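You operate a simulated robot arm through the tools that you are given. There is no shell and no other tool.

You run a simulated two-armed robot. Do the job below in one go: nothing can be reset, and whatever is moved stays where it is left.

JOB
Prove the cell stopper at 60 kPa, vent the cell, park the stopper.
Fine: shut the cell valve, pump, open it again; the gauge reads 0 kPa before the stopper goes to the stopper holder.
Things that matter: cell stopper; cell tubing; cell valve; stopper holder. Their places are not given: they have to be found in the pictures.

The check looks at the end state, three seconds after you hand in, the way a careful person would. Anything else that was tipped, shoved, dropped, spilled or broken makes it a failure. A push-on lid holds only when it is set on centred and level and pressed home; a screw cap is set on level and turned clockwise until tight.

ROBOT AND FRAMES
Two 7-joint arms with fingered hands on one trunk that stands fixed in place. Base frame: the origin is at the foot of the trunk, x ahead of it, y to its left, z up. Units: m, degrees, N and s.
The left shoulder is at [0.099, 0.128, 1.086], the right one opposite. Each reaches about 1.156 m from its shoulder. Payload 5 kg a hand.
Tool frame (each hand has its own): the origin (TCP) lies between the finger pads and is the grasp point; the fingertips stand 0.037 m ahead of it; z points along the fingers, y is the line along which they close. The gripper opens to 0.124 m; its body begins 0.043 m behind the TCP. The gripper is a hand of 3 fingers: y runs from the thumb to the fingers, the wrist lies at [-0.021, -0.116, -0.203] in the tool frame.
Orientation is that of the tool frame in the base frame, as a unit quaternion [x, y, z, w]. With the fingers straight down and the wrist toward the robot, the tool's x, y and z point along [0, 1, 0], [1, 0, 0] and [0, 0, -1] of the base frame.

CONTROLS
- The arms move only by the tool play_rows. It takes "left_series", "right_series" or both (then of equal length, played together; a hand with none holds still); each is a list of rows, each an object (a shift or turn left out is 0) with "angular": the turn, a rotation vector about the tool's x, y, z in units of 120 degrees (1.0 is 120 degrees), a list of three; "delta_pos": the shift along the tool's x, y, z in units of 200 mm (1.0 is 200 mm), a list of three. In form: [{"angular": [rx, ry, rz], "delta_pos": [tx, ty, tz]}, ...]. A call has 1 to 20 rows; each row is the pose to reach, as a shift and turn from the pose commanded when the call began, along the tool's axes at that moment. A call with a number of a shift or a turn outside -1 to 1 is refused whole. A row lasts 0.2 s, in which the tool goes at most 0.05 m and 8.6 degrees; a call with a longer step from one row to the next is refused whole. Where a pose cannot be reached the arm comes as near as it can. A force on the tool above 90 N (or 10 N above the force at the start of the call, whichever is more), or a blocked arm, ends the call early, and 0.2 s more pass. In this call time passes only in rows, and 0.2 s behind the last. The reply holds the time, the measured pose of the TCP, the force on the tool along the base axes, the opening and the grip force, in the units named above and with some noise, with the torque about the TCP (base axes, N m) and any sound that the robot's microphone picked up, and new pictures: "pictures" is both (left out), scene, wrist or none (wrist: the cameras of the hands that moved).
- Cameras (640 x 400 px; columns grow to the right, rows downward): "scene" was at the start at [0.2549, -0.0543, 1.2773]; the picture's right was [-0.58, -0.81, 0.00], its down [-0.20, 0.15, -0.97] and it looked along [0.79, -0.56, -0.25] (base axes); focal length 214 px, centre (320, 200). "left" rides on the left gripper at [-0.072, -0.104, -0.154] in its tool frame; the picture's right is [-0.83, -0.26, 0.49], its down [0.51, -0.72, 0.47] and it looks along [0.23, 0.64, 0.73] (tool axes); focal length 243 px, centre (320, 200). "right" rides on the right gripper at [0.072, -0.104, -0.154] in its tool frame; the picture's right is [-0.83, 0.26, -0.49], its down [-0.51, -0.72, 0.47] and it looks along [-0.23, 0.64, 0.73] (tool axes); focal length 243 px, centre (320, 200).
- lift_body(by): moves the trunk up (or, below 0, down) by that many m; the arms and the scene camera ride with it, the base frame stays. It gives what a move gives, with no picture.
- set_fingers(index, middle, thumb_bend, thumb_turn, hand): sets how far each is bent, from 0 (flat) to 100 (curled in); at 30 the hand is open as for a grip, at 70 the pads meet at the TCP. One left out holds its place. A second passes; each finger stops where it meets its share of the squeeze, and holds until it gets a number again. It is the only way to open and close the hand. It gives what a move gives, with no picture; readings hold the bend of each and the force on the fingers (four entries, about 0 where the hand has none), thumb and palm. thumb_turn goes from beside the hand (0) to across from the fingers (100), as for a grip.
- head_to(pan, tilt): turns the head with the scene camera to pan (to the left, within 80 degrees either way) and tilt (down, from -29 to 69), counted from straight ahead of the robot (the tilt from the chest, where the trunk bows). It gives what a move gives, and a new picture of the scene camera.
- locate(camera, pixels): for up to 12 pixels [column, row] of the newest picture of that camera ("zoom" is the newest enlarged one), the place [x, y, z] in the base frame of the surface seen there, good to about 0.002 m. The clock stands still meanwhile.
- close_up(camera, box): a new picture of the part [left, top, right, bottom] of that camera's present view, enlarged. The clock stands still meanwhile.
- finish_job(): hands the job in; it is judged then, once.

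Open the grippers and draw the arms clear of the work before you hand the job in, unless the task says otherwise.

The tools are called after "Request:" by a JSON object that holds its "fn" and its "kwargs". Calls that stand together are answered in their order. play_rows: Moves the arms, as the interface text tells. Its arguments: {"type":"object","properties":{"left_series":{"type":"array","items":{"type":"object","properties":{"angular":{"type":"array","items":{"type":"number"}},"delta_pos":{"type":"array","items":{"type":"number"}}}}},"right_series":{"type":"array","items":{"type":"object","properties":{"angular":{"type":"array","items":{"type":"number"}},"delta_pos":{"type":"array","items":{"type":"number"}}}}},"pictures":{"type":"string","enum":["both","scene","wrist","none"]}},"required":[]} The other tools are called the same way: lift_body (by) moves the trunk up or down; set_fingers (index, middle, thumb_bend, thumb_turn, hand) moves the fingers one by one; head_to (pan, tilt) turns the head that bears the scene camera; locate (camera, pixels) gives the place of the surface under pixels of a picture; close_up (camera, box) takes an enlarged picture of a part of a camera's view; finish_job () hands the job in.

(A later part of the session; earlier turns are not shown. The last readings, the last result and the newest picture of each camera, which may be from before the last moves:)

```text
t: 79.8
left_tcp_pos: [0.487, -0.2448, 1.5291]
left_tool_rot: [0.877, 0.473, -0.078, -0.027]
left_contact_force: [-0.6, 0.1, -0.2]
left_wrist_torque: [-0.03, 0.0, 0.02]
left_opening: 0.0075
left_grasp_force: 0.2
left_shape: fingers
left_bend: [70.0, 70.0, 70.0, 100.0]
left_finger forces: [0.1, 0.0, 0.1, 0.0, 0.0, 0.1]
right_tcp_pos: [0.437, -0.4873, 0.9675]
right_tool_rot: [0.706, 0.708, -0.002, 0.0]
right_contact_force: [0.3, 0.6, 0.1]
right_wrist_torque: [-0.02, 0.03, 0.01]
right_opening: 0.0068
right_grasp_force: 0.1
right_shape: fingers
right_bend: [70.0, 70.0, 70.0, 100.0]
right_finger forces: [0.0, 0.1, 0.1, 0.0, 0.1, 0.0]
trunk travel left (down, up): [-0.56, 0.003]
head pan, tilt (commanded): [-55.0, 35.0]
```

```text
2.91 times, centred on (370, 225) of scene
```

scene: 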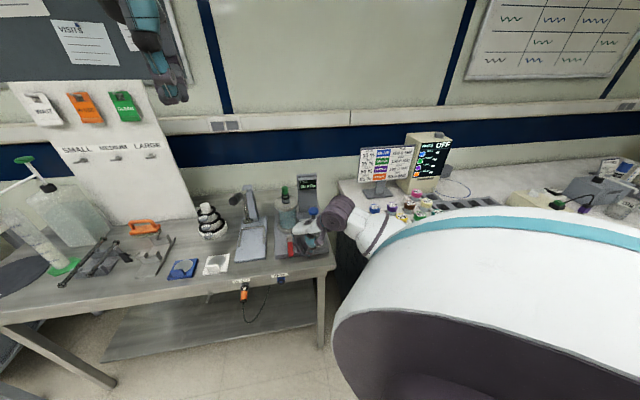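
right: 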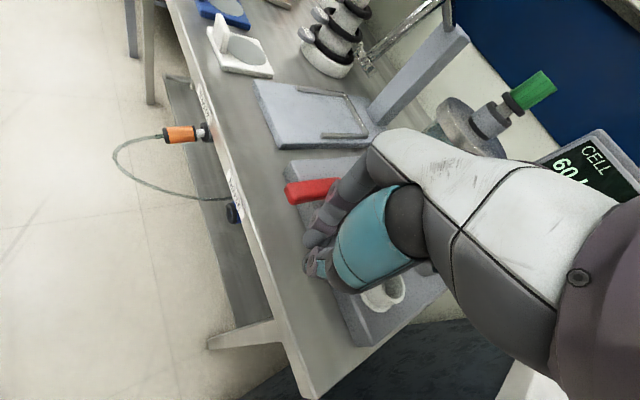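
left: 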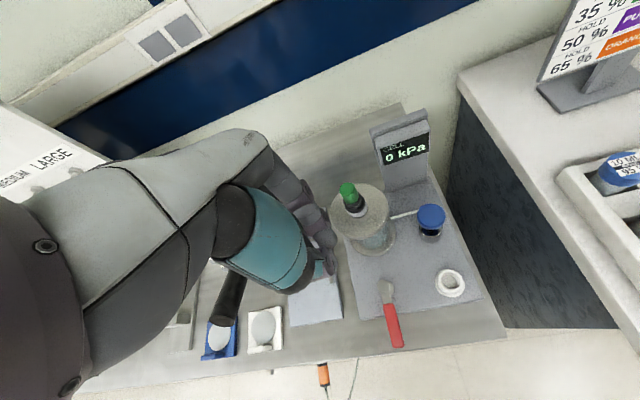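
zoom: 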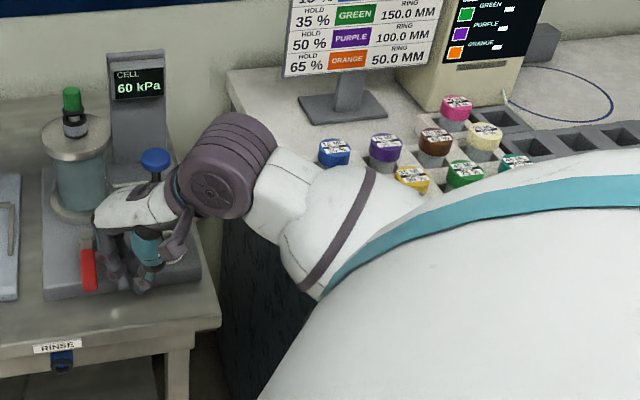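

The gauge still reads 60 kPa after several seconds. I push the lever back along its arc, first half, and check.

Request:
{"fn": "play_rows", "kwargs": {"right_series": [{"delta_pos": [0.04, 0.037, 0]}, {"delta_pos": [0.076, 0.073, 0]}, {"delta_pos": [0.112, 0.093, 0]}, {"delta_pos": [0.1475, 0.1125, 0]}, {"delta_pos": [0.18, 0.138, 0]}, {"delta_pos": [0.2105, 0.165, 0]}, {"delta_pos": [0.237, 0.197, 0]}, {"delta_pos": [0.262, 0.2285, 0]}, {"delta_pos": [0.282, 0.265, 0]}, {"delta_pos": [0.3005, 0.301, 0]}], "pictures": "both"}}

Request:
{"fn": "close_up", "kwargs": {"camera": "scene", "box": [260, 170, 350, 260]}}

```text
t: 82.0
left_tcp_pos: [0.4863, -0.2425, 1.53]
left_tool_rot: [0.878, 0.472, -0.078, -0.026]
left_contact_force: [-0.1, -0.8, 0.2]
left_wrist_torque: [0.01, 0.03, -0.01]
left_opening: 0.0073
left_grasp_force: 0.1
left_shape: fingers
left_bend: [70.0, 70.0, 70.0, 100.0]
left_finger forces: [0.0, 0.0, 0.0, 0.0, 0.0, 0.1]
right_tcp_pos: [0.4968, -0.426, 0.969]
right_tool_rot: [0.707, 0.707, -0.001, 0.001]
right_contact_force: [-2.2, -0.5, 0.8]
right_wrist_torque: [-0.04, -0.01, -0.02]
right_opening: 0.0067
right_grasp_force: 0.8
right_shape: fingers
right_bend: [70.0, 70.0, 70.0, 100.0]
right_finger forces: [0.0, 2.2, 0.0, 0.0, 0.0, 0.1]
trunk travel left (down, up): [-0.56, 0.003]
head pan, tilt (commanded): [-55.0, 35.0]
```

scene: 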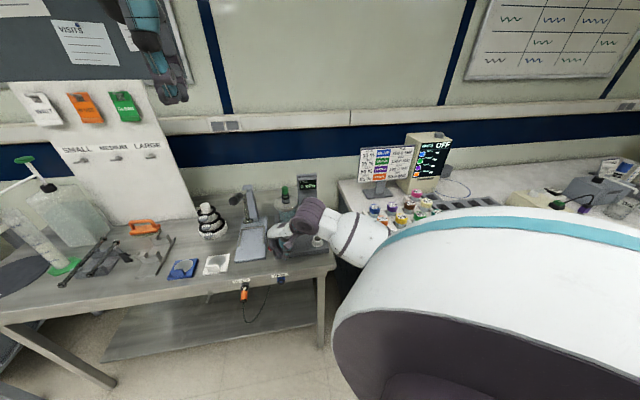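
right: 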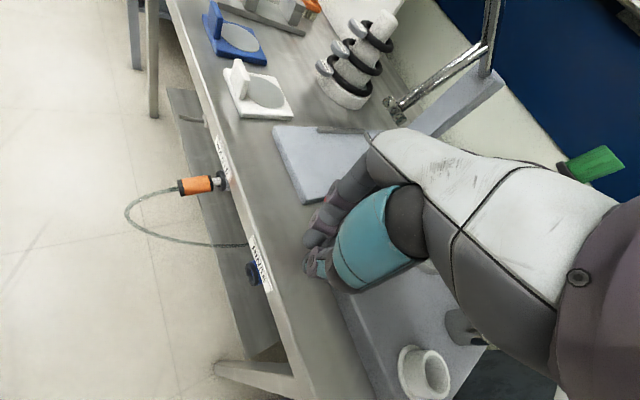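

```text
4.44 times, centred on (305, 215) of scene
```

zoom: 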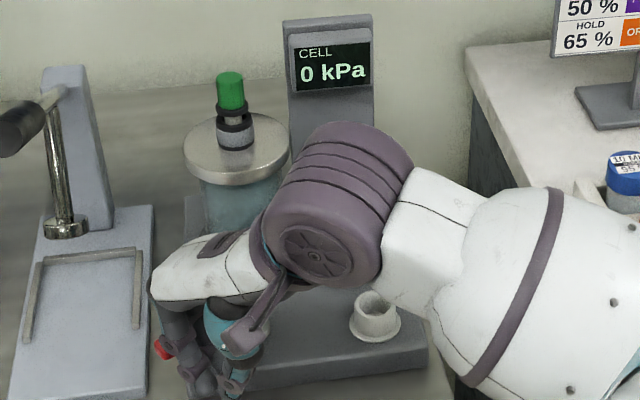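

The gauge fell to 0 kPa: the cell is vented. I carry the lever on to its full open position along the arc, watching the force.

Request:
{"fn": "play_rows", "kwargs": {"right_series": [{"delta_pos": [0.013, 0.039, 0]}, {"delta_pos": [0.0245, 0.078, 0]}, {"delta_pos": [0.03, 0.119, 0]}, {"delta_pos": [0.033, 0.1595, 0]}, {"delta_pos": [0.031, 0.2, 0]}, {"delta_pos": [0.026, 0.241, 0]}, {"delta_pos": [0.016, 0.28, 0]}, {"delta_pos": [0.006, 0.31, 0]}], "pictures": "both"}}

Request:
{"fn": "close_up", "kwargs": {"camera": "scene", "box": [240, 170, 340, 270]}}

```text
t: 83.8
left_tcp_pos: [0.4831, -0.2412, 1.5315]
left_tool_rot: [0.877, 0.473, -0.077, -0.026]
left_contact_force: [-0.6, 0.3, -0.5]
left_wrist_torque: [-0.02, 0.03, -0.02]
left_opening: 0.0075
left_grasp_force: 0.1
left_shape: fingers
left_bend: [70.0, 70.0, 70.0, 100.0]
left_finger forces: [0.0, 0.0, 0.1, 0.0, 0.0, 0.0]
right_tcp_pos: [0.5572, -0.4202, 0.9713]
right_tool_rot: [0.706, 0.708, 0.001, 0.002]
right_contact_force: [-16.9, 13.7, 8.6]
right_wrist_torque: [-0.05, -0.02, 0.0]
right_opening: 0.0083
right_grasp_force: 11.2
right_shape: fingers
right_bend: [70.0, 71.0, 69.0, 100.0]
right_finger forces: [0.1, 22.2, 0.1, 0.0, 0.0, 0.0]
trunk travel left (down, up): [-0.56, 0.003]
head pan, tilt (commanded): [-55.0, 35.0]
```

scene: 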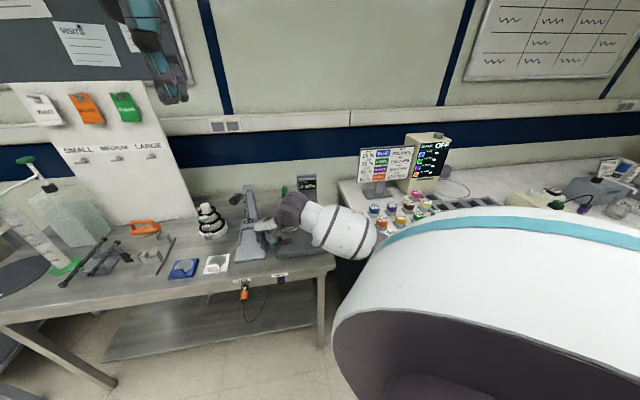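
right: 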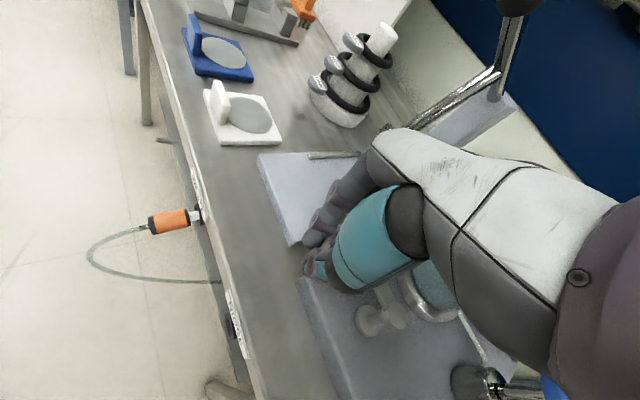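

```text
4.00 times, centred on (290, 220) of scene
```

zoom: 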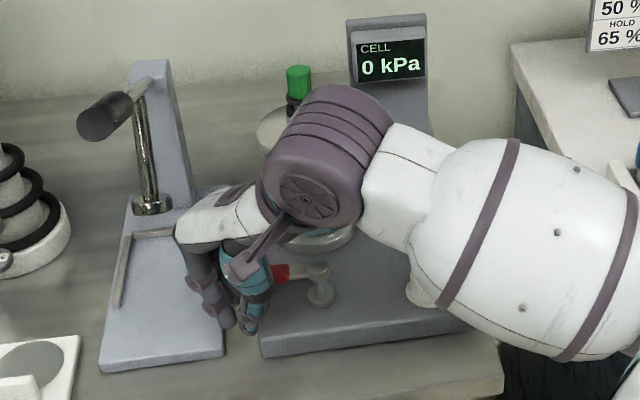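

The lever is on its open stop (22 N) and the gauge reads 0 kPa. I back the hand off toward the front, away from lever and press handle, then lift.

Request:
{"fn": "play_rows", "kwargs": {"right_series": [{"delta_pos": [0.03, -0.06, 0]}, {"delta_pos": [0.04, -0.15, 0]}, {"delta_pos": [0.02, -0.3, 0]}, {"delta_pos": [-0.02, -0.47, 0]}, {"delta_pos": [-0.05, -0.5, -0.15]}, {"delta_pos": [-0.08, -0.5, -0.35]}, {"delta_pos": [-0.08, -0.5, -0.55]}, {"delta_pos": [-0.08, -0.5, -0.75]}, {"delta_pos": [-0.08, -0.5, -0.95]}], "pictures": "both"}}

Request:
{"fn": "close_up", "kwargs": {"camera": "scene", "box": [240, 170, 340, 270]}}

```text
t: 85.8
left_tcp_pos: [0.4877, -0.2437, 1.5295]
left_tool_rot: [0.878, 0.472, -0.077, -0.027]
left_contact_force: [0.3, -1.1, -0.2]
left_wrist_torque: [-0.02, 0.02, -0.03]
left_opening: 0.0073
left_grasp_force: 0.1
left_shape: fingers
left_bend: [70.0, 70.0, 70.0, 100.0]
left_finger forces: [0.0, 0.0, 0.1, 0.1, 0.0, 0.1]
right_tcp_pos: [0.4615, -0.4389, 1.159]
right_tool_rot: [0.707, 0.707, -0.001, 0.0]
right_contact_force: [-0.1, 0.4, 0.4]
right_wrist_torque: [-0.04, 0.0, 0.0]
right_opening: 0.0073
right_grasp_force: 0.1
right_shape: fingers
right_bend: [70.0, 70.0, 70.0, 100.0]
right_finger forces: [0.1, 0.1, 0.0, 0.1, 0.0, 0.0]
trunk travel left (down, up): [-0.56, 0.003]
head pan, tilt (commanded): [-55.0, 35.0]
```

scene: 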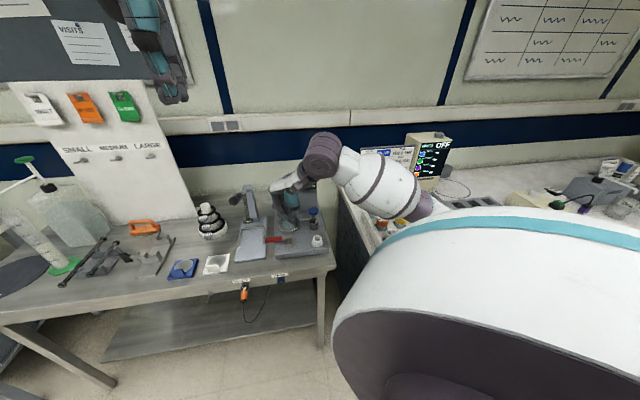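
right: 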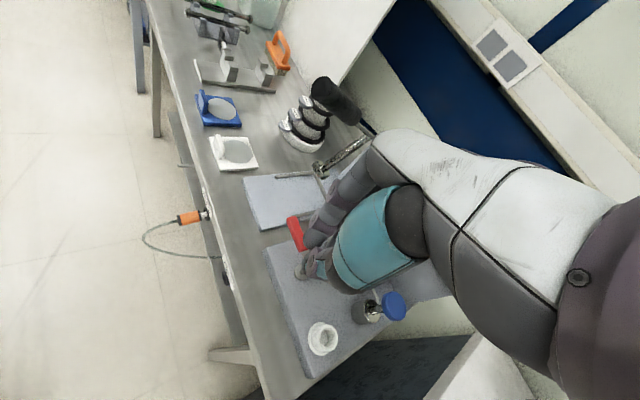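

```text
4.00 times, centred on (290, 220) of scene
```

zoom: 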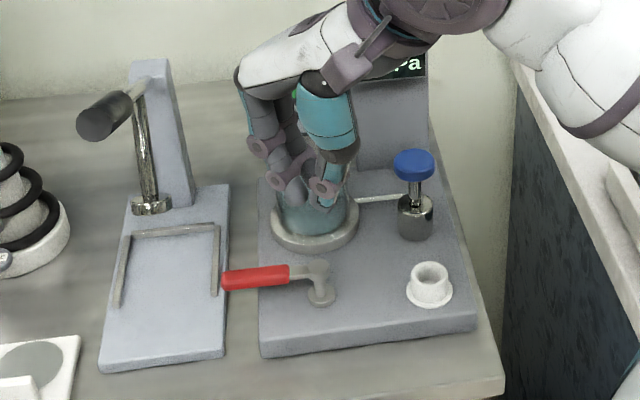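

The valve is open (lever back along the left) and the cell vented. Now I take the right hand, raised, over to the stopper and open the fingers there.

Request:
{"fn": "play_rows", "kwargs": {"right_series": [{"delta_pos": [0, 0, -0.22]}, {"delta_pos": [-0.1, 0.1, -0.42]}, {"delta_pos": [-0.25, 0.26, -0.45]}, {"delta_pos": [-0.41, 0.43, -0.45]}, {"delta_pos": [-0.57, 0.6, -0.45]}, {"delta_pos": [-0.735, 0.775, -0.45]}], "pictures": "none"}}

Request:
{"fn": "set_fingers", "kwargs": {"hand": "right", "index": 45, "middle": 45, "thumb_bend": 45}}

Request:
{"fn": "close_up", "kwargs": {"camera": "scene", "box": [250, 130, 350, 250]}}

Request:
{"fn": "close_up", "kwargs": {"camera": "right", "box": [200, 180, 360, 320]}}

```text
t: 87.2
left_tcp_pos: [0.4887, -0.2458, 1.5274]
left_tool_rot: [0.877, 0.473, -0.079, -0.028]
left_contact_force: [1.0, 0.8, 0.8]
left_wrist_torque: [0.0, -0.01, 0.02]
left_opening: 0.0073
left_grasp_force: 0.0
left_shape: fingers
left_bend: [70.0, 70.0, 70.0, 100.0]
left_finger forces: [0.1, 0.0, 0.0, 0.1, 0.0, 0.0]
right_tcp_pos: [0.6199, -0.5895, 1.2503]
right_tool_rot: [0.706, 0.708, -0.002, -0.001]
right_contact_force: [0.0, -0.3, -1.5]
right_wrist_torque: [-0.01, 0.01, 0.0]
right_opening: 0.0072
right_grasp_force: 0.1
right_shape: fingers
right_bend: [70.0, 70.0, 70.0, 100.0]
right_finger forces: [0.0, 0.1, 0.1, 0.1, 0.0, 0.0]
trunk travel left (down, up): [-0.56, 0.003]
head pan, tilt (commanded): [-55.0, 35.0]
```

```text
t: 88.2
left_tcp_pos: [0.4858, -0.2434, 1.5312]
left_tool_rot: [0.877, 0.473, -0.077, -0.027]
left_contact_force: [-0.5, -0.3, -0.8]
left_wrist_torque: [-0.04, -0.02, -0.02]
left_opening: 0.0073
left_grasp_force: 0.2
left_shape: fingers
left_bend: [70.0, 70.0, 70.0, 100.0]
left_finger forces: [0.1, 0.1, 0.1, 0.0, 0.0, 0.1]
right_tcp_pos: [0.6166, -0.5866, 1.2533]
right_tool_rot: [0.706, 0.708, -0.001, 0.001]
right_contact_force: [-0.1, -0.6, 0.0]
right_wrist_torque: [0.02, 0.0, 0.0]
right_opening: 0.0823
right_grasp_force: 0.3
right_shape: fingers
right_bend: [45.0, 45.0, 45.0, 99.0]
right_finger forces: [0.0, 0.0, 0.0, 0.0, 0.0, 0.1]
trunk travel left (down, up): [-0.56, 0.003]
head pan, tilt (commanded): [-55.0, 35.0]
```

```text
3.33 times, centred on (300, 190) of scene
```

zoom: 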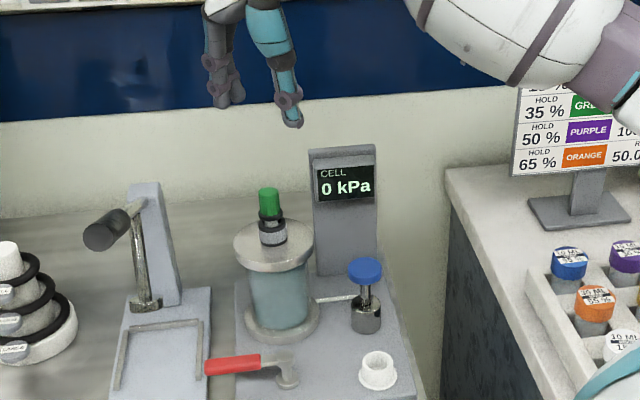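

```text
2.86 times, centred on (280, 250) of right
```

zoom: 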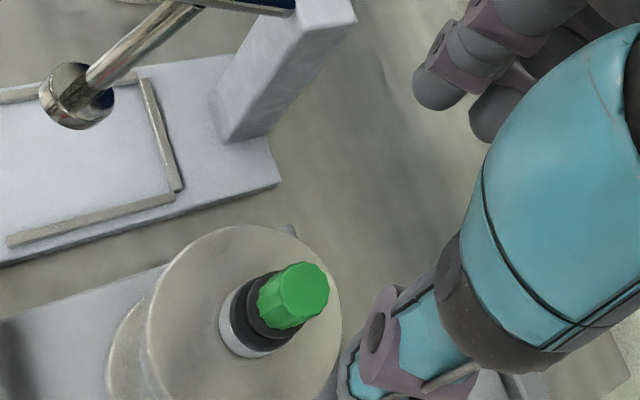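

Gauge 0 kPa, stopper in place. I measure the knob's current centre from the right camera before descending.

Request:
{"fn": "locate", "kwargs": {"camera": "zoom", "pixels": [[306, 288], [290, 275], [322, 280], [315, 305], [303, 265], [290, 300], [255, 300], [230, 315], [262, 345]]}}

Request:
{"fn": "close_up", "kwargs": {"camera": "scene", "box": [280, 180, 310, 210]}}

```text
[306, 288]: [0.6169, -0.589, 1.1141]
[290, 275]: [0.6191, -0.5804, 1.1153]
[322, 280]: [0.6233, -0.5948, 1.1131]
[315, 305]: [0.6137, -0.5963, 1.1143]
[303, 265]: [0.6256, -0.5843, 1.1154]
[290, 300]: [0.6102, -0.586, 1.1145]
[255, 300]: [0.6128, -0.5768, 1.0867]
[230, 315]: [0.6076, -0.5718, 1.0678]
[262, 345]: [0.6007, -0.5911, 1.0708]
```

```text
13.33 times, centred on (295, 195) of scene
```

zoom: 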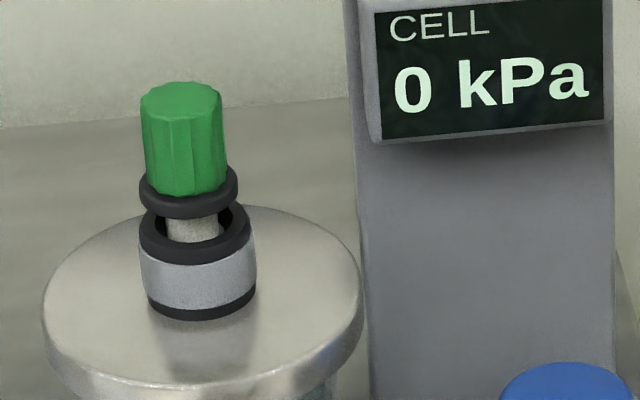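

The knob top is centred near (0.617,-0.588), matching the hand. I lower to z≈1.122 around it.

Request:
{"fn": "play_rows", "kwargs": {"right_series": [{"delta_pos": [0, 0, 0.15]}, {"delta_pos": [0, 0, 0.3]}, {"delta_pos": [0, 0, 0.42]}, {"delta_pos": [0, 0, 0.54]}, {"delta_pos": [0, 0, 0.655]}], "pictures": "none"}}

Request:
{"fn": "set_fingers", "kwargs": {"hand": "right", "index": 62, "middle": 62, "thumb_bend": 62}}

Request:
{"fn": "close_up", "kwargs": {"camera": "scene", "box": [275, 170, 320, 215]}}

Request:
{"fn": "close_up", "kwargs": {"camera": "right", "box": [250, 200, 370, 300]}}

```text
t: 89.4
left_tcp_pos: [0.4859, -0.245, 1.5289]
left_tool_rot: [0.877, 0.473, -0.077, -0.028]
left_contact_force: [-1.0, 0.3, -0.3]
left_wrist_torque: [0.01, 0.0, -0.01]
left_opening: 0.0069
left_grasp_force: 0.1
left_shape: fingers
left_bend: [70.0, 70.0, 70.0, 100.0]
left_finger forces: [0.0, 0.0, 0.0, 0.1, 0.0, 0.1]
right_tcp_pos: [0.6127, -0.5871, 1.1177]
right_tool_rot: [0.707, 0.707, -0.001, 0.001]
right_contact_force: [-0.4, 0.9, -1.1]
right_wrist_torque: [0.01, 0.0, 0.0]
right_opening: 0.0823
right_grasp_force: 0.1
right_shape: fingers
right_bend: [45.0, 45.0, 45.0, 99.0]
right_finger forces: [0.0, 0.0, 0.1, 0.0, 0.1, 0.1]
trunk travel left (down, up): [-0.56, 0.003]
head pan, tilt (commanded): [-55.0, 35.0]
```

```text
t: 90.4
left_tcp_pos: [0.4866, -0.2443, 1.5312]
left_tool_rot: [0.877, 0.473, -0.078, -0.027]
left_contact_force: [-0.4, -0.9, 0.2]
left_wrist_torque: [-0.01, 0.0, 0.04]
left_opening: 0.0075
left_grasp_force: 0.1
left_shape: fingers
left_bend: [70.0, 70.0, 70.0, 100.0]
left_finger forces: [0.1, 0.1, 0.0, 0.0, 0.0, 0.0]
right_tcp_pos: [0.6139, -0.5868, 1.1189]
right_tool_rot: [0.706, 0.708, -0.001, 0.001]
right_contact_force: [-0.6, 0.1, 1.0]
right_wrist_torque: [-0.02, 0.01, -0.06]
right_opening: 0.0316
right_grasp_force: 0.6
right_shape: fingers
right_bend: [62.0, 62.0, 62.0, 100.0]
right_finger forces: [0.3, 0.0, 0.0, 0.1, 0.2, 0.0]
trunk travel left (down, up): [-0.56, 0.003]
head pan, tilt (commanded): [-55.0, 35.0]
```

```text
8.89 times, centred on (298, 192) of scene
```

zoom: 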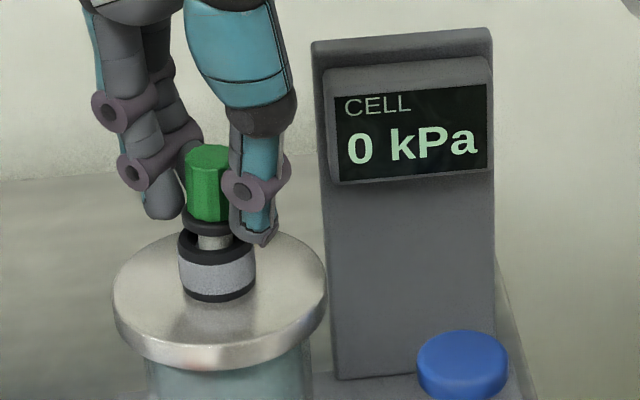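

```text
4.00 times, centred on (310, 250) of right
```

zoom: 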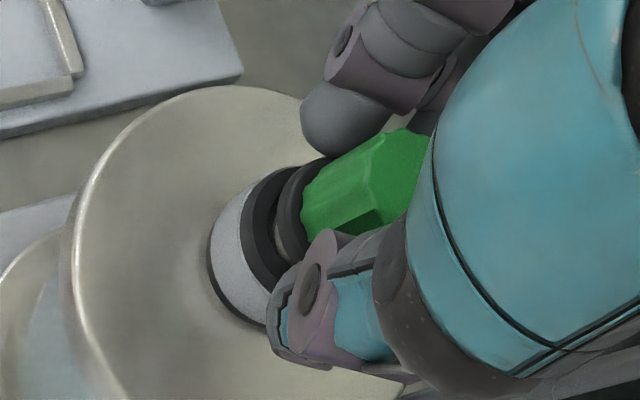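

The hand sits ~4 mm short in x (0.6135), so I shift +4 mm and up 2 mm before gripping firmly.

Request:
{"fn": "play_rows", "kwargs": {"right_series": [{"delta_pos": [0, 0.01, -0.005]}, {"delta_pos": [-0.002, 0.021, -0.01]}], "pictures": "none"}}

Request:
{"fn": "set_fingers", "kwargs": {"hand": "right", "index": 78, "middle": 78, "thumb_bend": 75}}

Request:
{"fn": "close_up", "kwargs": {"camera": "scene", "box": [275, 170, 320, 215]}}

Request:
{"fn": "close_up", "kwargs": {"camera": "right", "box": [250, 200, 370, 300]}}

```text
t: 91.0
left_tcp_pos: [0.486, -0.2441, 1.531]
left_tool_rot: [0.878, 0.472, -0.077, -0.027]
left_contact_force: [-0.1, -0.9, -0.8]
left_wrist_torque: [0.02, 0.01, -0.02]
left_opening: 0.0075
left_grasp_force: 0.1
left_shape: fingers
left_bend: [70.0, 70.0, 70.0, 100.0]
left_finger forces: [0.0, 0.0, 0.0, 0.0, 0.1, 0.0]
right_tcp_pos: [0.6169, -0.588, 1.12]
right_tool_rot: [0.707, 0.707, -0.001, -0.001]
right_contact_force: [-0.9, 0.3, 0.4]
right_wrist_torque: [0.03, 0.01, 0.02]
right_opening: 0.0317
right_grasp_force: 0.9
right_shape: fingers
right_bend: [62.0, 62.0, 61.0, 100.0]
right_finger forces: [0.0, 0.0, 0.0, 0.0, 1.2, 0.0]
trunk travel left (down, up): [-0.56, 0.003]
head pan, tilt (commanded): [-55.0, 35.0]
```

```text
t: 92.0
left_tcp_pos: [0.4864, -0.2438, 1.5311]
left_tool_rot: [0.878, 0.472, -0.078, -0.026]
left_contact_force: [-0.4, -0.8, -0.5]
left_wrist_torque: [0.02, 0.02, 0.0]
left_opening: 0.007
left_grasp_force: 0.1
left_shape: fingers
left_bend: [70.0, 70.0, 70.0, 100.0]
left_finger forces: [0.0, 0.0, 0.0, 0.1, 0.1, 0.0]
right_tcp_pos: [0.618, -0.5881, 1.1199]
right_tool_rot: [0.706, 0.708, -0.001, 0.0]
right_contact_force: [-0.4, -1.3, -0.7]
right_wrist_torque: [0.0, 0.04, 0.02]
right_opening: 0.0219
right_grasp_force: 20.1
right_shape: fingers
right_bend: [72.0, 71.0, 64.0, 100.0]
right_finger forces: [10.4, 10.5, 0.0, 0.0, 19.2, 0.1]
trunk travel left (down, up): [-0.56, 0.003]
head pan, tilt (commanded): [-55.0, 35.0]
```

```text
8.89 times, centred on (298, 192) of scene
```

zoom: 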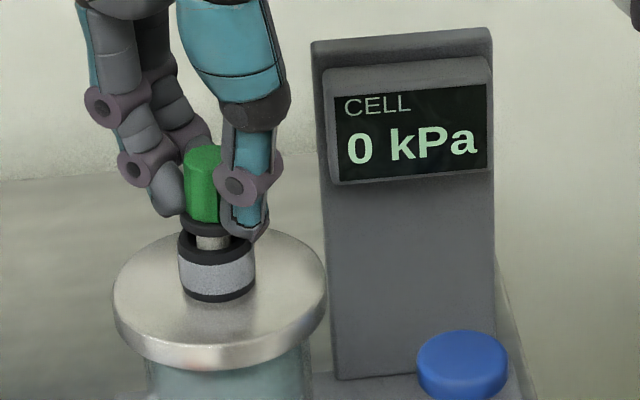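

```text
4.00 times, centred on (310, 250) of right
```

zoom: 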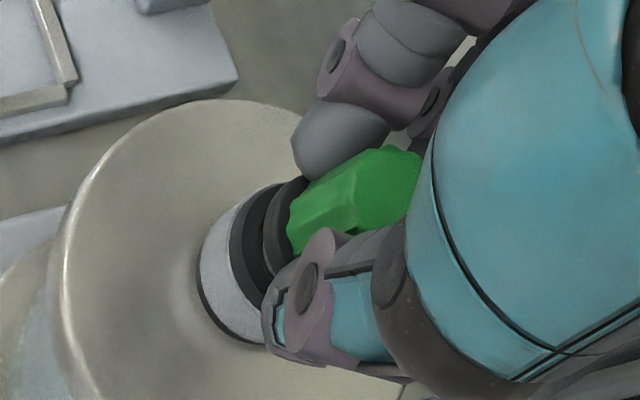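

Gripped evenly with 20 N. I pull straight up gently, 6 mm of command, and watch the force and the stopper.

Request:
{"fn": "play_rows", "kwargs": {"right_series": [{"delta_pos": [0, 0, -0.01]}, {"delta_pos": [0, 0, -0.02]}, {"delta_pos": [0, 0, -0.03]}], "pictures": "none"}}

Request:
{"fn": "close_up", "kwargs": {"camera": "scene", "box": [275, 170, 320, 215]}}

```text
t: 92.8
left_tcp_pos: [0.4864, -0.2444, 1.53]
left_tool_rot: [0.878, 0.472, -0.078, -0.027]
left_contact_force: [-0.3, 0.2, 0.6]
left_wrist_torque: [0.0, 0.03, -0.02]
left_opening: 0.0073
left_grasp_force: 0.1
left_shape: fingers
left_bend: [70.0, 70.0, 70.0, 100.0]
left_finger forces: [0.0, 0.0, 0.0, 0.1, 0.1, 0.0]
right_tcp_pos: [0.6183, -0.5877, 1.1279]
right_tool_rot: [0.707, 0.708, 0.0, 0.001]
right_contact_force: [-2.4, -1.7, 0.0]
right_wrist_torque: [-0.1, 0.13, 0.01]
right_opening: 0.0215
right_grasp_force: 20.2
right_shape: fingers
right_bend: [72.0, 71.0, 64.0, 100.0]
right_finger forces: [9.5, 11.0, 0.0, 0.0, 20.2, 0.0]
trunk travel left (down, up): [-0.56, 0.003]
head pan, tilt (commanded): [-55.0, 35.0]
```

```text
8.89 times, centred on (298, 192) of scene
```

zoom: 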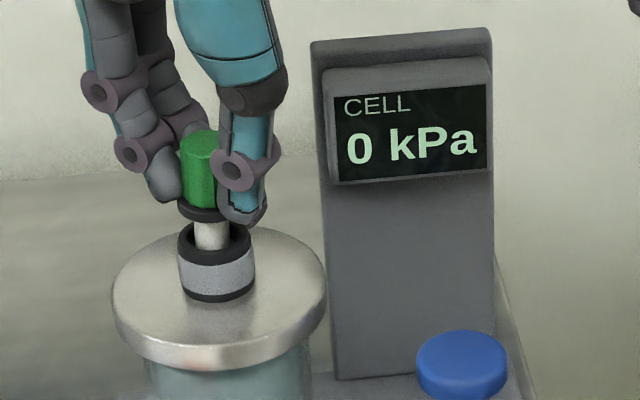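

The stopper rises with the hand with almost no resistance. I continue straight up.

Request:
{"fn": "play_rows", "kwargs": {"right_series": [{"delta_pos": [0, 0, -0.03]}, {"delta_pos": [0, 0, -0.06]}, {"delta_pos": [0, 0, -0.1]}, {"delta_pos": [0, 0, -0.15]}, {"delta_pos": [0, 0, -0.22]}, {"delta_pos": [0, 0, -0.3]}], "pictures": "both"}}

Request:
{"fn": "close_up", "kwargs": {"camera": "scene", "box": [265, 150, 325, 215]}}

Request:
{"fn": "close_up", "kwargs": {"camera": "right", "box": [220, 200, 360, 320]}}

```text
t: 94.2
left_tcp_pos: [0.4862, -0.2444, 1.5297]
left_tool_rot: [0.878, 0.473, -0.077, -0.027]
left_contact_force: [0.3, -0.9, -0.7]
left_wrist_torque: [0.01, -0.01, 0.0]
left_opening: 0.007
left_grasp_force: 0.0
left_shape: fingers
left_bend: [70.0, 70.0, 70.0, 100.0]
left_finger forces: [0.0, 0.0, 0.0, 0.0, 0.1, 0.0]
right_tcp_pos: [0.6173, -0.5846, 1.1874]
right_tool_rot: [0.707, 0.708, -0.001, 0.001]
right_contact_force: [0.1, -0.5, -0.9]
right_wrist_torque: [-0.04, -0.02, -0.01]
right_opening: 0.0215
right_grasp_force: 20.2
right_shape: fingers
right_bend: [72.0, 71.0, 64.0, 100.0]
right_finger forces: [11.5, 10.0, 0.0, 0.0, 19.5, 0.1]
trunk travel left (down, up): [-0.56, 0.003]
head pan, tilt (commanded): [-55.0, 35.0]
```

scene: 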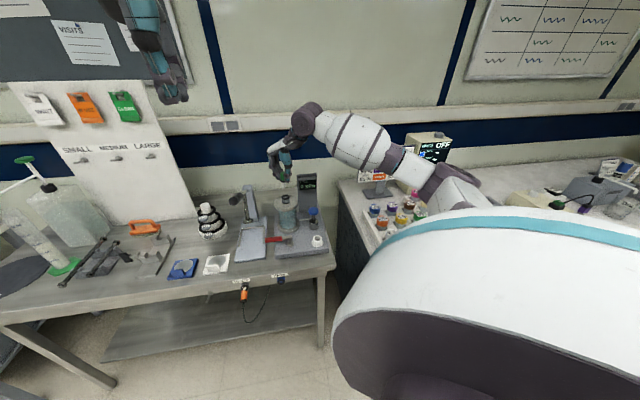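
right: 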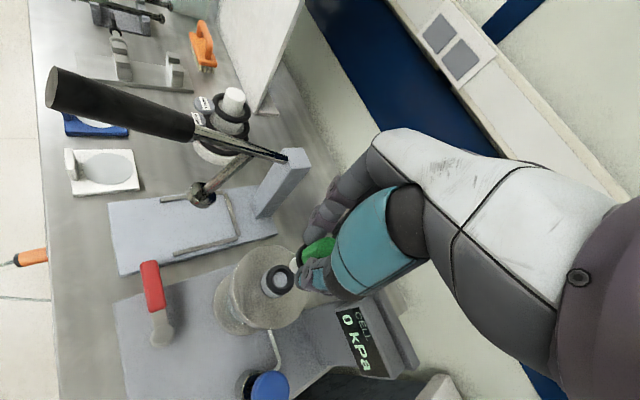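

```text
6.15 times, centred on (295, 182) of scene
```

zoom: 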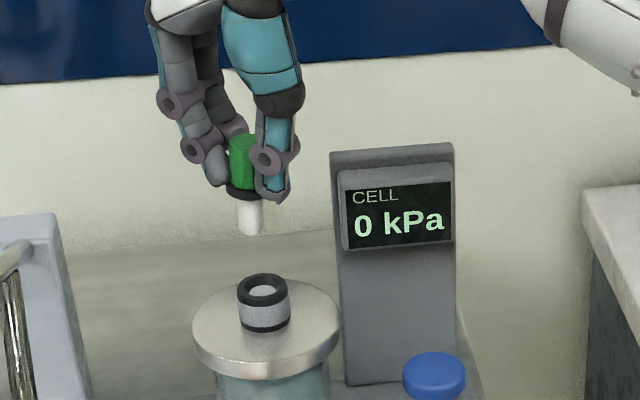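

```text
3.33 times, centred on (290, 260) of right
```

zoom: 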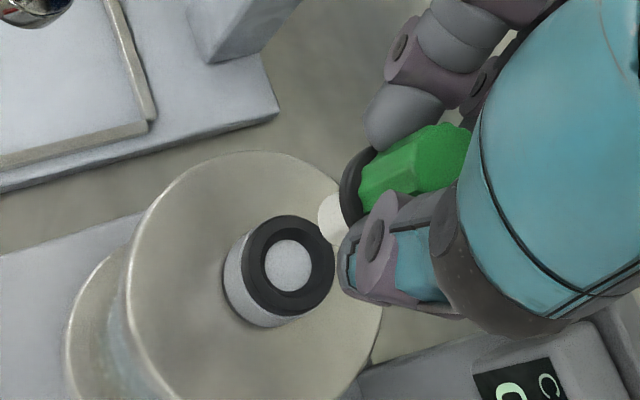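

The stopper is out: a white plug about 8 mm in radius under the flange, held nearly vertical. I measure plug bottom, flange and the holder hole.

Request:
{"fn": "close_up", "kwargs": {"camera": "scene", "box": [270, 160, 300, 195]}}

```text
11.43 times, centred on (285, 178) of scene
```

zoom: 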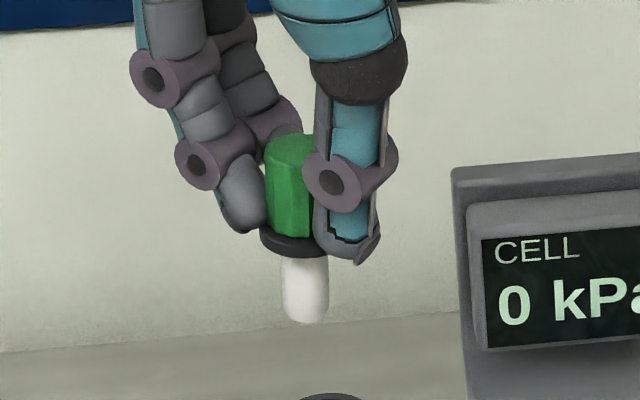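

I measure the plug, flange and knob points in this close view.

Request:
{"fn": "locate", "kwargs": {"camera": "zoom", "pixels": [[304, 318], [304, 300], [302, 265], [285, 290], [324, 290], [285, 243], [265, 240], [290, 140], [290, 190], [270, 160], [304, 310]]}}

Request:
{"fn": "close_up", "kwargs": {"camera": "right", "box": [270, 220, 340, 290]}}

```text
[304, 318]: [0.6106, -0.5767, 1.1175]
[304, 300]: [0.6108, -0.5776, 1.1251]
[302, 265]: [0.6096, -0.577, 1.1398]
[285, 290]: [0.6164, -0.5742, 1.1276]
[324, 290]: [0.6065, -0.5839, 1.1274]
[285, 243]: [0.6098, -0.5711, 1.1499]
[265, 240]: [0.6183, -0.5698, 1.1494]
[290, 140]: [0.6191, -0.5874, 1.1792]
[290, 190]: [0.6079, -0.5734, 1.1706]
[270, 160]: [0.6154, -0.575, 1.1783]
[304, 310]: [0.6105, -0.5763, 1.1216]
```

```text
5.71 times, centred on (305, 255) of right
```

zoom: 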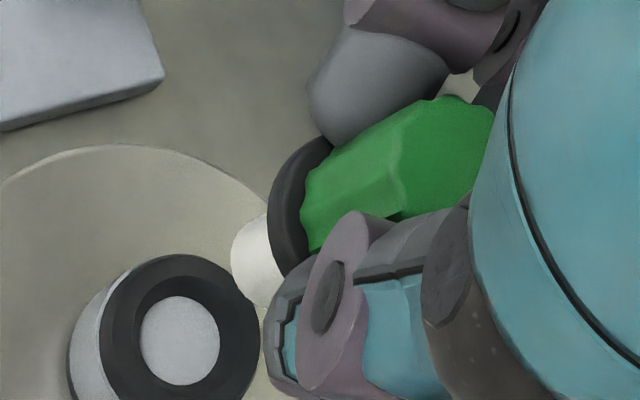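

The plug hangs vertically, its axis at about (0.6147,-0.583) and its bottom ~71 mm below the TCP. I raise it and carry it over to above the holder.

Request:
{"fn": "play_rows", "kwargs": {"right_series": [{"delta_pos": [0, 0, -0.15]}, {"delta_pos": [0, 0, -0.3]}, {"delta_pos": [0.005, -0.15, -0.3]}, {"delta_pos": [0.012, -0.32, -0.3]}, {"delta_pos": [0.02, -0.5, -0.3]}, {"delta_pos": [0.025, -0.68, -0.3]}, {"delta_pos": [0.03, -0.823, -0.3]}], "pictures": "none"}}

Request:
{"fn": "play_rows", "kwargs": {"right_series": [{"delta_pos": [0, 0, 0.2]}, {"delta_pos": [0, 0, 0.4]}, {"delta_pos": [0, 0, 0.6]}, {"delta_pos": [0, 0, 0.75]}, {"delta_pos": [0, 0, 0.88]}], "pictures": "both"}}

Request:
{"fn": "close_up", "kwargs": {"camera": "scene", "box": [290, 190, 345, 255]}}

Request:
{"fn": "close_up", "kwargs": {"camera": "right", "box": [220, 200, 360, 320]}}

```text
t: 95.8
left_tcp_pos: [0.4855, -0.2445, 1.5311]
left_tool_rot: [0.877, 0.473, -0.078, -0.026]
left_contact_force: [-0.4, 0.6, 0.7]
left_wrist_torque: [0.03, 0.0, -0.03]
left_opening: 0.0073
left_grasp_force: 0.0
left_shape: fingers
left_bend: [70.0, 70.0, 70.0, 100.0]
left_finger forces: [0.0, 0.1, 0.0, 0.1, 0.0, 0.0]
right_tcp_pos: [0.4521, -0.5839, 1.2478]
right_tool_rot: [0.707, 0.708, -0.001, 0.001]
right_contact_force: [0.0, -0.5, 0.9]
right_wrist_torque: [0.0, 0.01, 0.01]
right_opening: 0.0212
right_grasp_force: 22.2
right_shape: fingers
right_bend: [72.0, 71.0, 64.0, 100.0]
right_finger forces: [14.2, 11.6, 0.0, 0.0, 18.3, 0.0]
trunk travel left (down, up): [-0.56, 0.003]
head pan, tilt (commanded): [-55.0, 35.0]
```

```text
t: 97.0
left_tcp_pos: [0.4859, -0.2441, 1.5291]
left_tool_rot: [0.878, 0.472, -0.077, -0.028]
left_contact_force: [-0.1, 0.3, 0.1]
left_wrist_torque: [0.01, 0.01, 0.0]
left_opening: 0.0076
left_grasp_force: 0.0
left_shape: fingers
left_bend: [70.0, 70.0, 70.0, 100.0]
left_finger forces: [0.0, 0.0, 0.0, 0.0, 0.0, 0.1]
right_tcp_pos: [0.4553, -0.5824, 1.0693]
right_tool_rot: [0.706, 0.708, -0.001, 0.0]
right_contact_force: [0.7, -0.9, 0.1]
right_wrist_torque: [0.01, 0.03, 0.02]
right_opening: 0.0213
right_grasp_force: 22.5
right_shape: fingers
right_bend: [72.0, 71.0, 64.0, 100.0]
right_finger forces: [14.7, 11.9, 0.0, 0.0, 18.3, 0.0]
trunk travel left (down, up): [-0.56, 0.003]
head pan, tilt (commanded): [-55.0, 35.0]
```

scene: 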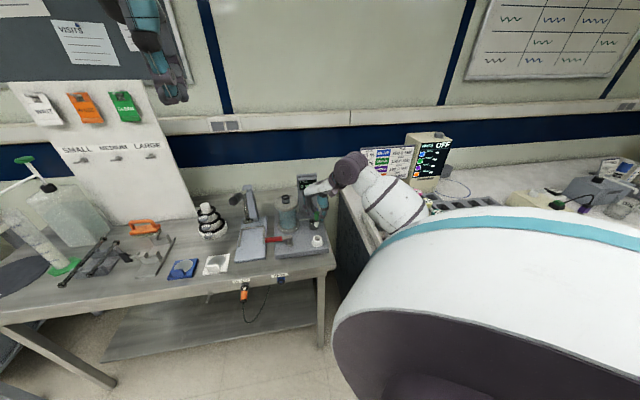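
right: 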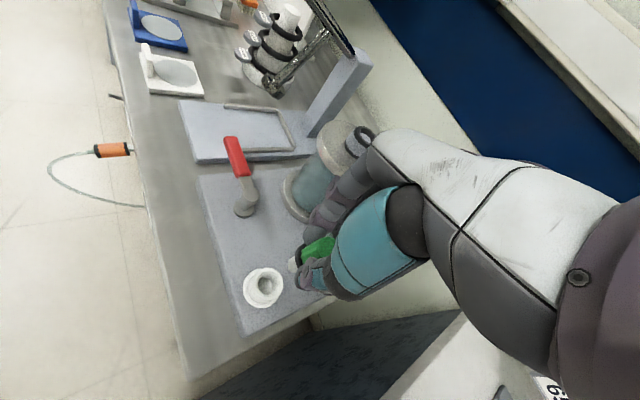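

```text
6.15 times, centred on (318, 222) of scene
```

zoom: 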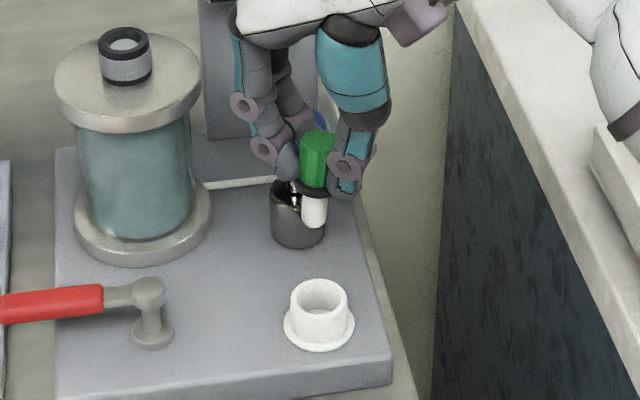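

```text
3.33 times, centred on (290, 260) of right
```

zoom: 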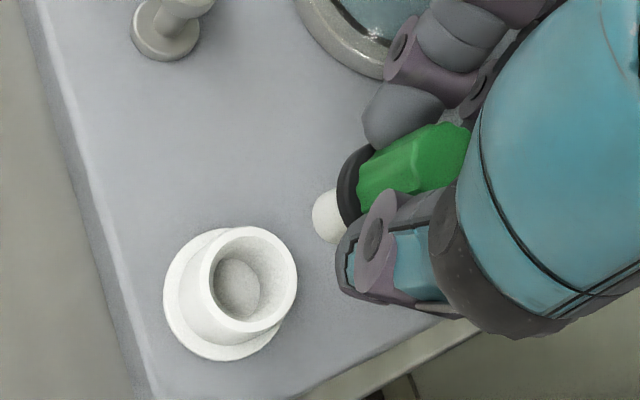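

The plug hangs above and behind the holder in view. I measure plug bottom and holder rim precisely from both cameras.

Request:
{"fn": "locate", "kwargs": {"camera": "zoom", "pixels": [[325, 215], [320, 232], [335, 195], [254, 230], [292, 285], [207, 275], [235, 327], [285, 250], [275, 315], [215, 245], [240, 290], [350, 185]]}}

Request:
{"fn": "close_up", "kwargs": {"camera": "scene", "box": [305, 205, 335, 250]}}

```text
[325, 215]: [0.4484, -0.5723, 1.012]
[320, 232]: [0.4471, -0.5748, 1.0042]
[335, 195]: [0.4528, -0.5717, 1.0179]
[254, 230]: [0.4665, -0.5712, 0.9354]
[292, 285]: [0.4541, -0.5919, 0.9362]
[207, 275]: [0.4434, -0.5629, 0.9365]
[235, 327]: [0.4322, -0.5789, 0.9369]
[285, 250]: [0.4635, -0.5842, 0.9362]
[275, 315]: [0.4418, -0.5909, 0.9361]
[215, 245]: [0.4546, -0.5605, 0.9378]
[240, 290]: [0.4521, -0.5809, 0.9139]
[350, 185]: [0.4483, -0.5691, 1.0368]
```

```text
8.89 times, centred on (320, 228) of scene
```

zoom: 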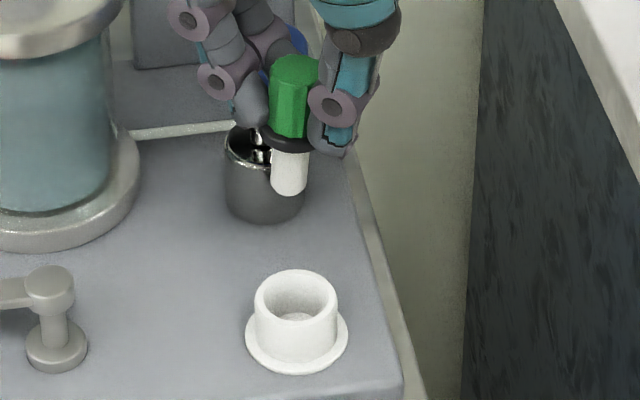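

Holder centre is (0.450,-0.577). I also measure the plug from the head camera.

Request:
{"fn": "locate", "kwargs": {"camera": "zoom", "pixels": [[290, 175], [275, 175], [306, 175], [289, 190], [290, 158], [290, 110], [297, 276], [297, 345], [262, 305], [333, 305], [270, 285], [322, 285]]}}

```text
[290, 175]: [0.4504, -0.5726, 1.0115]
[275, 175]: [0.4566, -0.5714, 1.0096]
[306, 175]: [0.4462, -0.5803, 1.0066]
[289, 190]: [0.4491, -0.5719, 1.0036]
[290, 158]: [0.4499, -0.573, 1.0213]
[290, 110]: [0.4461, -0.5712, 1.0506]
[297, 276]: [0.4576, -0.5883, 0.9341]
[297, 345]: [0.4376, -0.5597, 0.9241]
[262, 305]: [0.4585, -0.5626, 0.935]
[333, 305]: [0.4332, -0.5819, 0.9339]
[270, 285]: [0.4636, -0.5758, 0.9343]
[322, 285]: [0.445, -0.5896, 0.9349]
```

The plug axis is ~3.5 mm too far in x relative to the holder. I correct that and lower until the plug bottom is just above the rim.

Request:
{"fn": "play_rows", "kwargs": {"right_series": [{"delta_pos": [0.0025, -0.0175, 0]}, {"delta_pos": [0.0025, -0.0175, 0.08]}, {"delta_pos": [0.0025, -0.0175, 0.16]}, {"delta_pos": [0.0025, -0.0175, 0.22]}, {"delta_pos": [0.0025, -0.0175, 0.27]}], "pictures": "none"}}

Request:
{"fn": "close_up", "kwargs": {"camera": "scene", "box": [300, 210, 335, 250]}}

Request:
{"fn": "close_up", "kwargs": {"camera": "right", "box": [240, 210, 340, 300]}}

```text
t: 98.2
left_tcp_pos: [0.4859, -0.2456, 1.53]
left_tool_rot: [0.878, 0.473, -0.077, -0.027]
left_contact_force: [-0.4, 0.0, -0.3]
left_wrist_torque: [0.01, 0.0, 0.0]
left_opening: 0.0074
left_grasp_force: 0.0
left_shape: fingers
left_bend: [70.0, 70.0, 70.0, 100.0]
left_finger forces: [0.0, 0.1, 0.0, 0.1, 0.0, 0.0]
right_tcp_pos: [0.4474, -0.5821, 1.0156]
right_tool_rot: [0.707, 0.708, 0.0, 0.0]
right_contact_force: [-0.1, 1.0, -0.3]
right_wrist_torque: [-0.04, 0.0, 0.0]
right_opening: 0.0213
right_grasp_force: 22.1
right_shape: fingers
right_bend: [72.0, 71.0, 64.0, 100.0]
right_finger forces: [14.9, 11.9, 0.0, 0.0, 18.3, 0.0]
trunk travel left (down, up): [-0.56, 0.003]
head pan, tilt (commanded): [-55.0, 35.0]
```

```text
10.00 times, centred on (318, 230) of scene
```

zoom: 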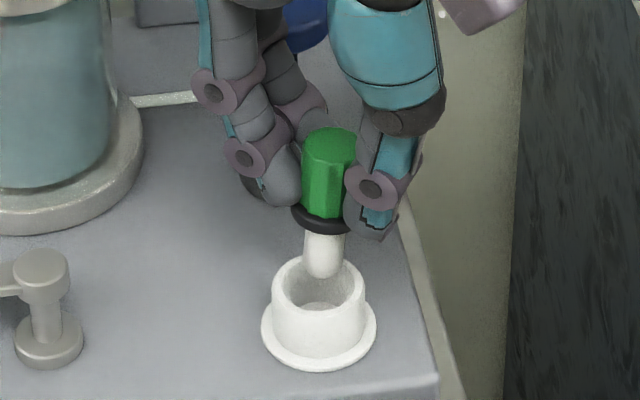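

```text
4.44 times, centred on (290, 255) of right
```

zoom: 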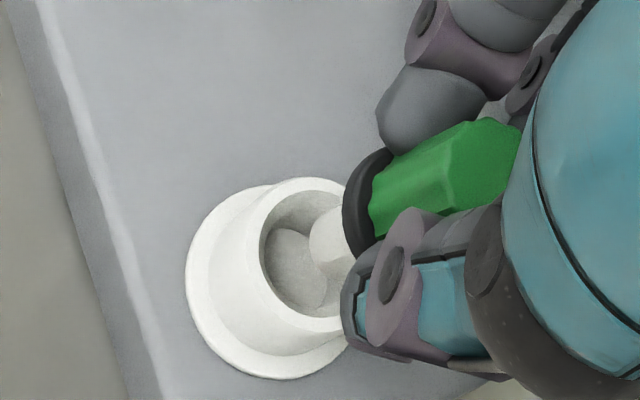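

The plug tip is right over the opening in both views. I verify with a measurement of plug and rim.

Request:
{"fn": "locate", "kwargs": {"camera": "zoom", "pixels": [[328, 235], [318, 250], [335, 255], [300, 185], [215, 290], [265, 210], [295, 325], [235, 250], [280, 280]]}}

Request:
{"fn": "close_up", "kwargs": {"camera": "scene", "box": [300, 210, 335, 250]}}

Request:
{"fn": "locate", "kwargs": {"camera": "zoom", "pixels": [[324, 250], [308, 250], [340, 250], [323, 268], [318, 260], [318, 312], [276, 285], [362, 285], [325, 165]]}}

```text
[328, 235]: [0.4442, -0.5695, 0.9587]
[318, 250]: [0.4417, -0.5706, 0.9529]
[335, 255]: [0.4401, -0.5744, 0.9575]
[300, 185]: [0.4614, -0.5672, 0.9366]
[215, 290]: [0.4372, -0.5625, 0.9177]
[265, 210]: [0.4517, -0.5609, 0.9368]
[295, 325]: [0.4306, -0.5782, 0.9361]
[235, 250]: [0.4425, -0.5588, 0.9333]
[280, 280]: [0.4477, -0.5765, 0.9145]
```

```text
10.00 times, centred on (318, 230) of scene
```

zoom: 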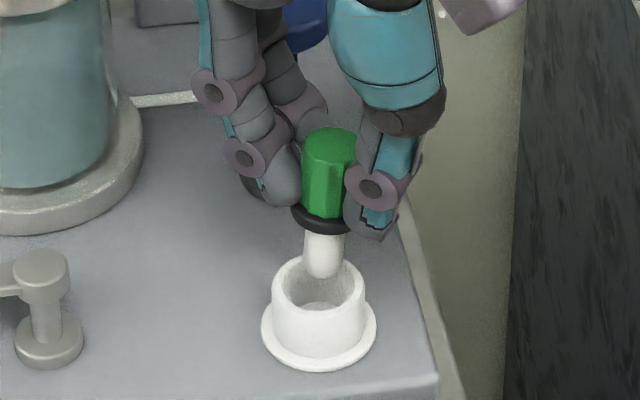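

```text
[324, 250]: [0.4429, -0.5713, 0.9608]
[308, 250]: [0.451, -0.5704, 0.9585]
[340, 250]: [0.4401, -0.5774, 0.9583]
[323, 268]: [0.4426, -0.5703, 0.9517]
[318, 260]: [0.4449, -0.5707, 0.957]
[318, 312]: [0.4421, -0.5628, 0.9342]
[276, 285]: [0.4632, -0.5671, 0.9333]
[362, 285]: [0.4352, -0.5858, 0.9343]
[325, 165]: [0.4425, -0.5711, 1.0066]
```

The plug is now ~3.5 mm too near in x. I correct +3 mm and lower it into the holder slowly, in two stages.

Request:
{"fn": "play_rows", "kwargs": {"right_series": [{"delta_pos": [-0.004, 0.015, 0]}, {"delta_pos": [-0.004, 0.015, 0.02]}, {"delta_pos": [-0.004, 0.015, 0.04]}, {"delta_pos": [-0.004, 0.015, 0.06]}, {"delta_pos": [-0.004, 0.015, 0.08]}], "pictures": "none"}}

Request:
{"fn": "close_up", "kwargs": {"camera": "scene", "box": [300, 210, 335, 250]}}

Request:
{"fn": "close_up", "kwargs": {"camera": "right", "box": [240, 210, 340, 300]}}

```text
t: 99.4
left_tcp_pos: [0.4865, -0.2438, 1.5301]
left_tool_rot: [0.877, 0.473, -0.077, -0.027]
left_contact_force: [-0.2, -0.5, 0.2]
left_wrist_torque: [-0.02, -0.01, 0.0]
left_opening: 0.0072
left_grasp_force: 0.0
left_shape: fingers
left_bend: [70.0, 70.0, 70.0, 100.0]
left_finger forces: [0.0, 0.0, 0.0, 0.0, 0.0, 0.0]
right_tcp_pos: [0.4544, -0.5809, 0.9994]
right_tool_rot: [0.707, 0.707, -0.001, 0.001]
right_contact_force: [0.3, -0.3, -0.7]
right_wrist_torque: [-0.01, 0.02, -0.03]
right_opening: 0.0212
right_grasp_force: 22.5
right_shape: fingers
right_bend: [72.0, 71.0, 64.0, 100.0]
right_finger forces: [14.7, 11.8, 0.0, 0.0, 18.3, 0.0]
trunk travel left (down, up): [-0.56, 0.003]
head pan, tilt (commanded): [-55.0, 35.0]
```

```text
10.00 times, centred on (318, 230) of scene
```

zoom: 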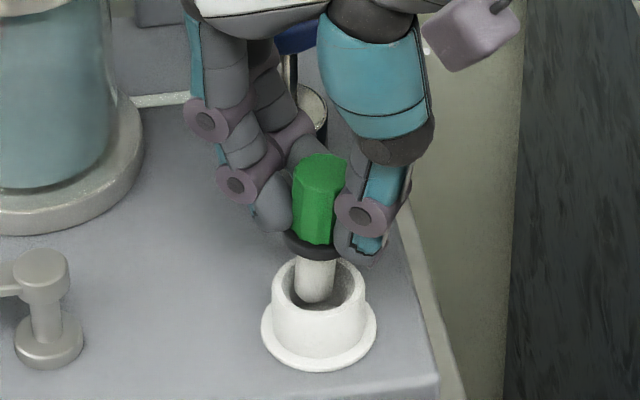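

```text
4.44 times, centred on (290, 255) of right
```

zoom: 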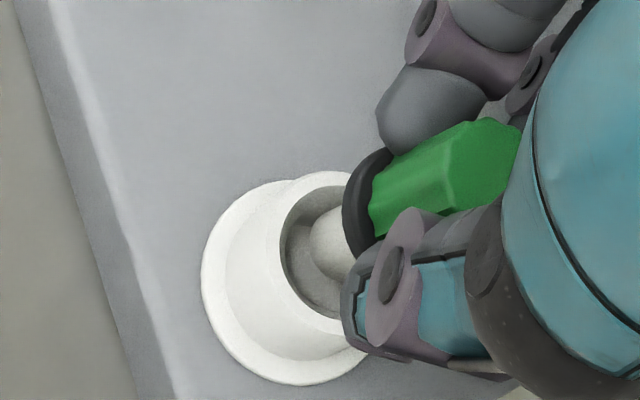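

The plug is inside the holder bore, centred. I lower the remaining ~14 mm in small rows until it touches the floor.

Request:
{"fn": "play_rows", "kwargs": {"right_series": [{"delta_pos": [0, 0, 0.015]}, {"delta_pos": [0, 0, 0.03]}, {"delta_pos": [0, 0, 0.045]}, {"delta_pos": [0, 0, 0.055]}], "pictures": "none"}}

Request:
{"fn": "close_up", "kwargs": {"camera": "scene", "box": [300, 210, 335, 250]}}

```text
t: 100.4
left_tcp_pos: [0.4862, -0.2435, 1.5298]
left_tool_rot: [0.877, 0.473, -0.077, -0.027]
left_contact_force: [0.8, -0.3, 0.6]
left_wrist_torque: [-0.01, 0.01, -0.02]
left_opening: 0.0074
left_grasp_force: 0.1
left_shape: fingers
left_bend: [70.0, 70.0, 70.0, 100.0]
left_finger forces: [0.0, 0.0, 0.0, 0.0, 0.1, 0.1]
right_tcp_pos: [0.4529, -0.5811, 0.9896]
right_tool_rot: [0.707, 0.707, -0.001, 0.001]
right_contact_force: [-0.4, -0.9, -1.2]
right_wrist_torque: [-0.02, -0.03, 0.01]
right_opening: 0.0211
right_grasp_force: 22.4
right_shape: fingers
right_bend: [72.0, 71.0, 64.0, 100.0]
right_finger forces: [14.9, 11.8, 0.0, 0.1, 18.3, 0.1]
trunk travel left (down, up): [-0.56, 0.003]
head pan, tilt (commanded): [-55.0, 35.0]
```

```text
10.00 times, centred on (318, 230) of scene
```

zoom: 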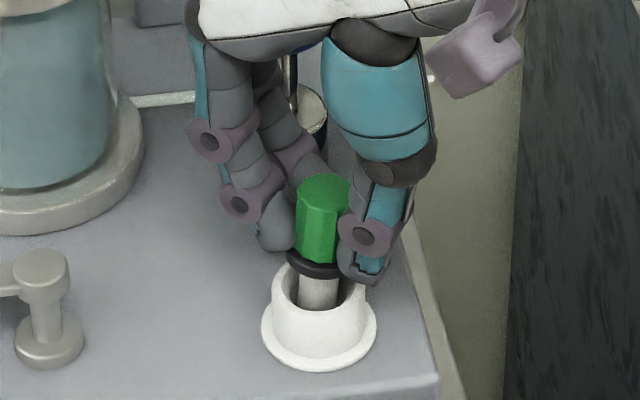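

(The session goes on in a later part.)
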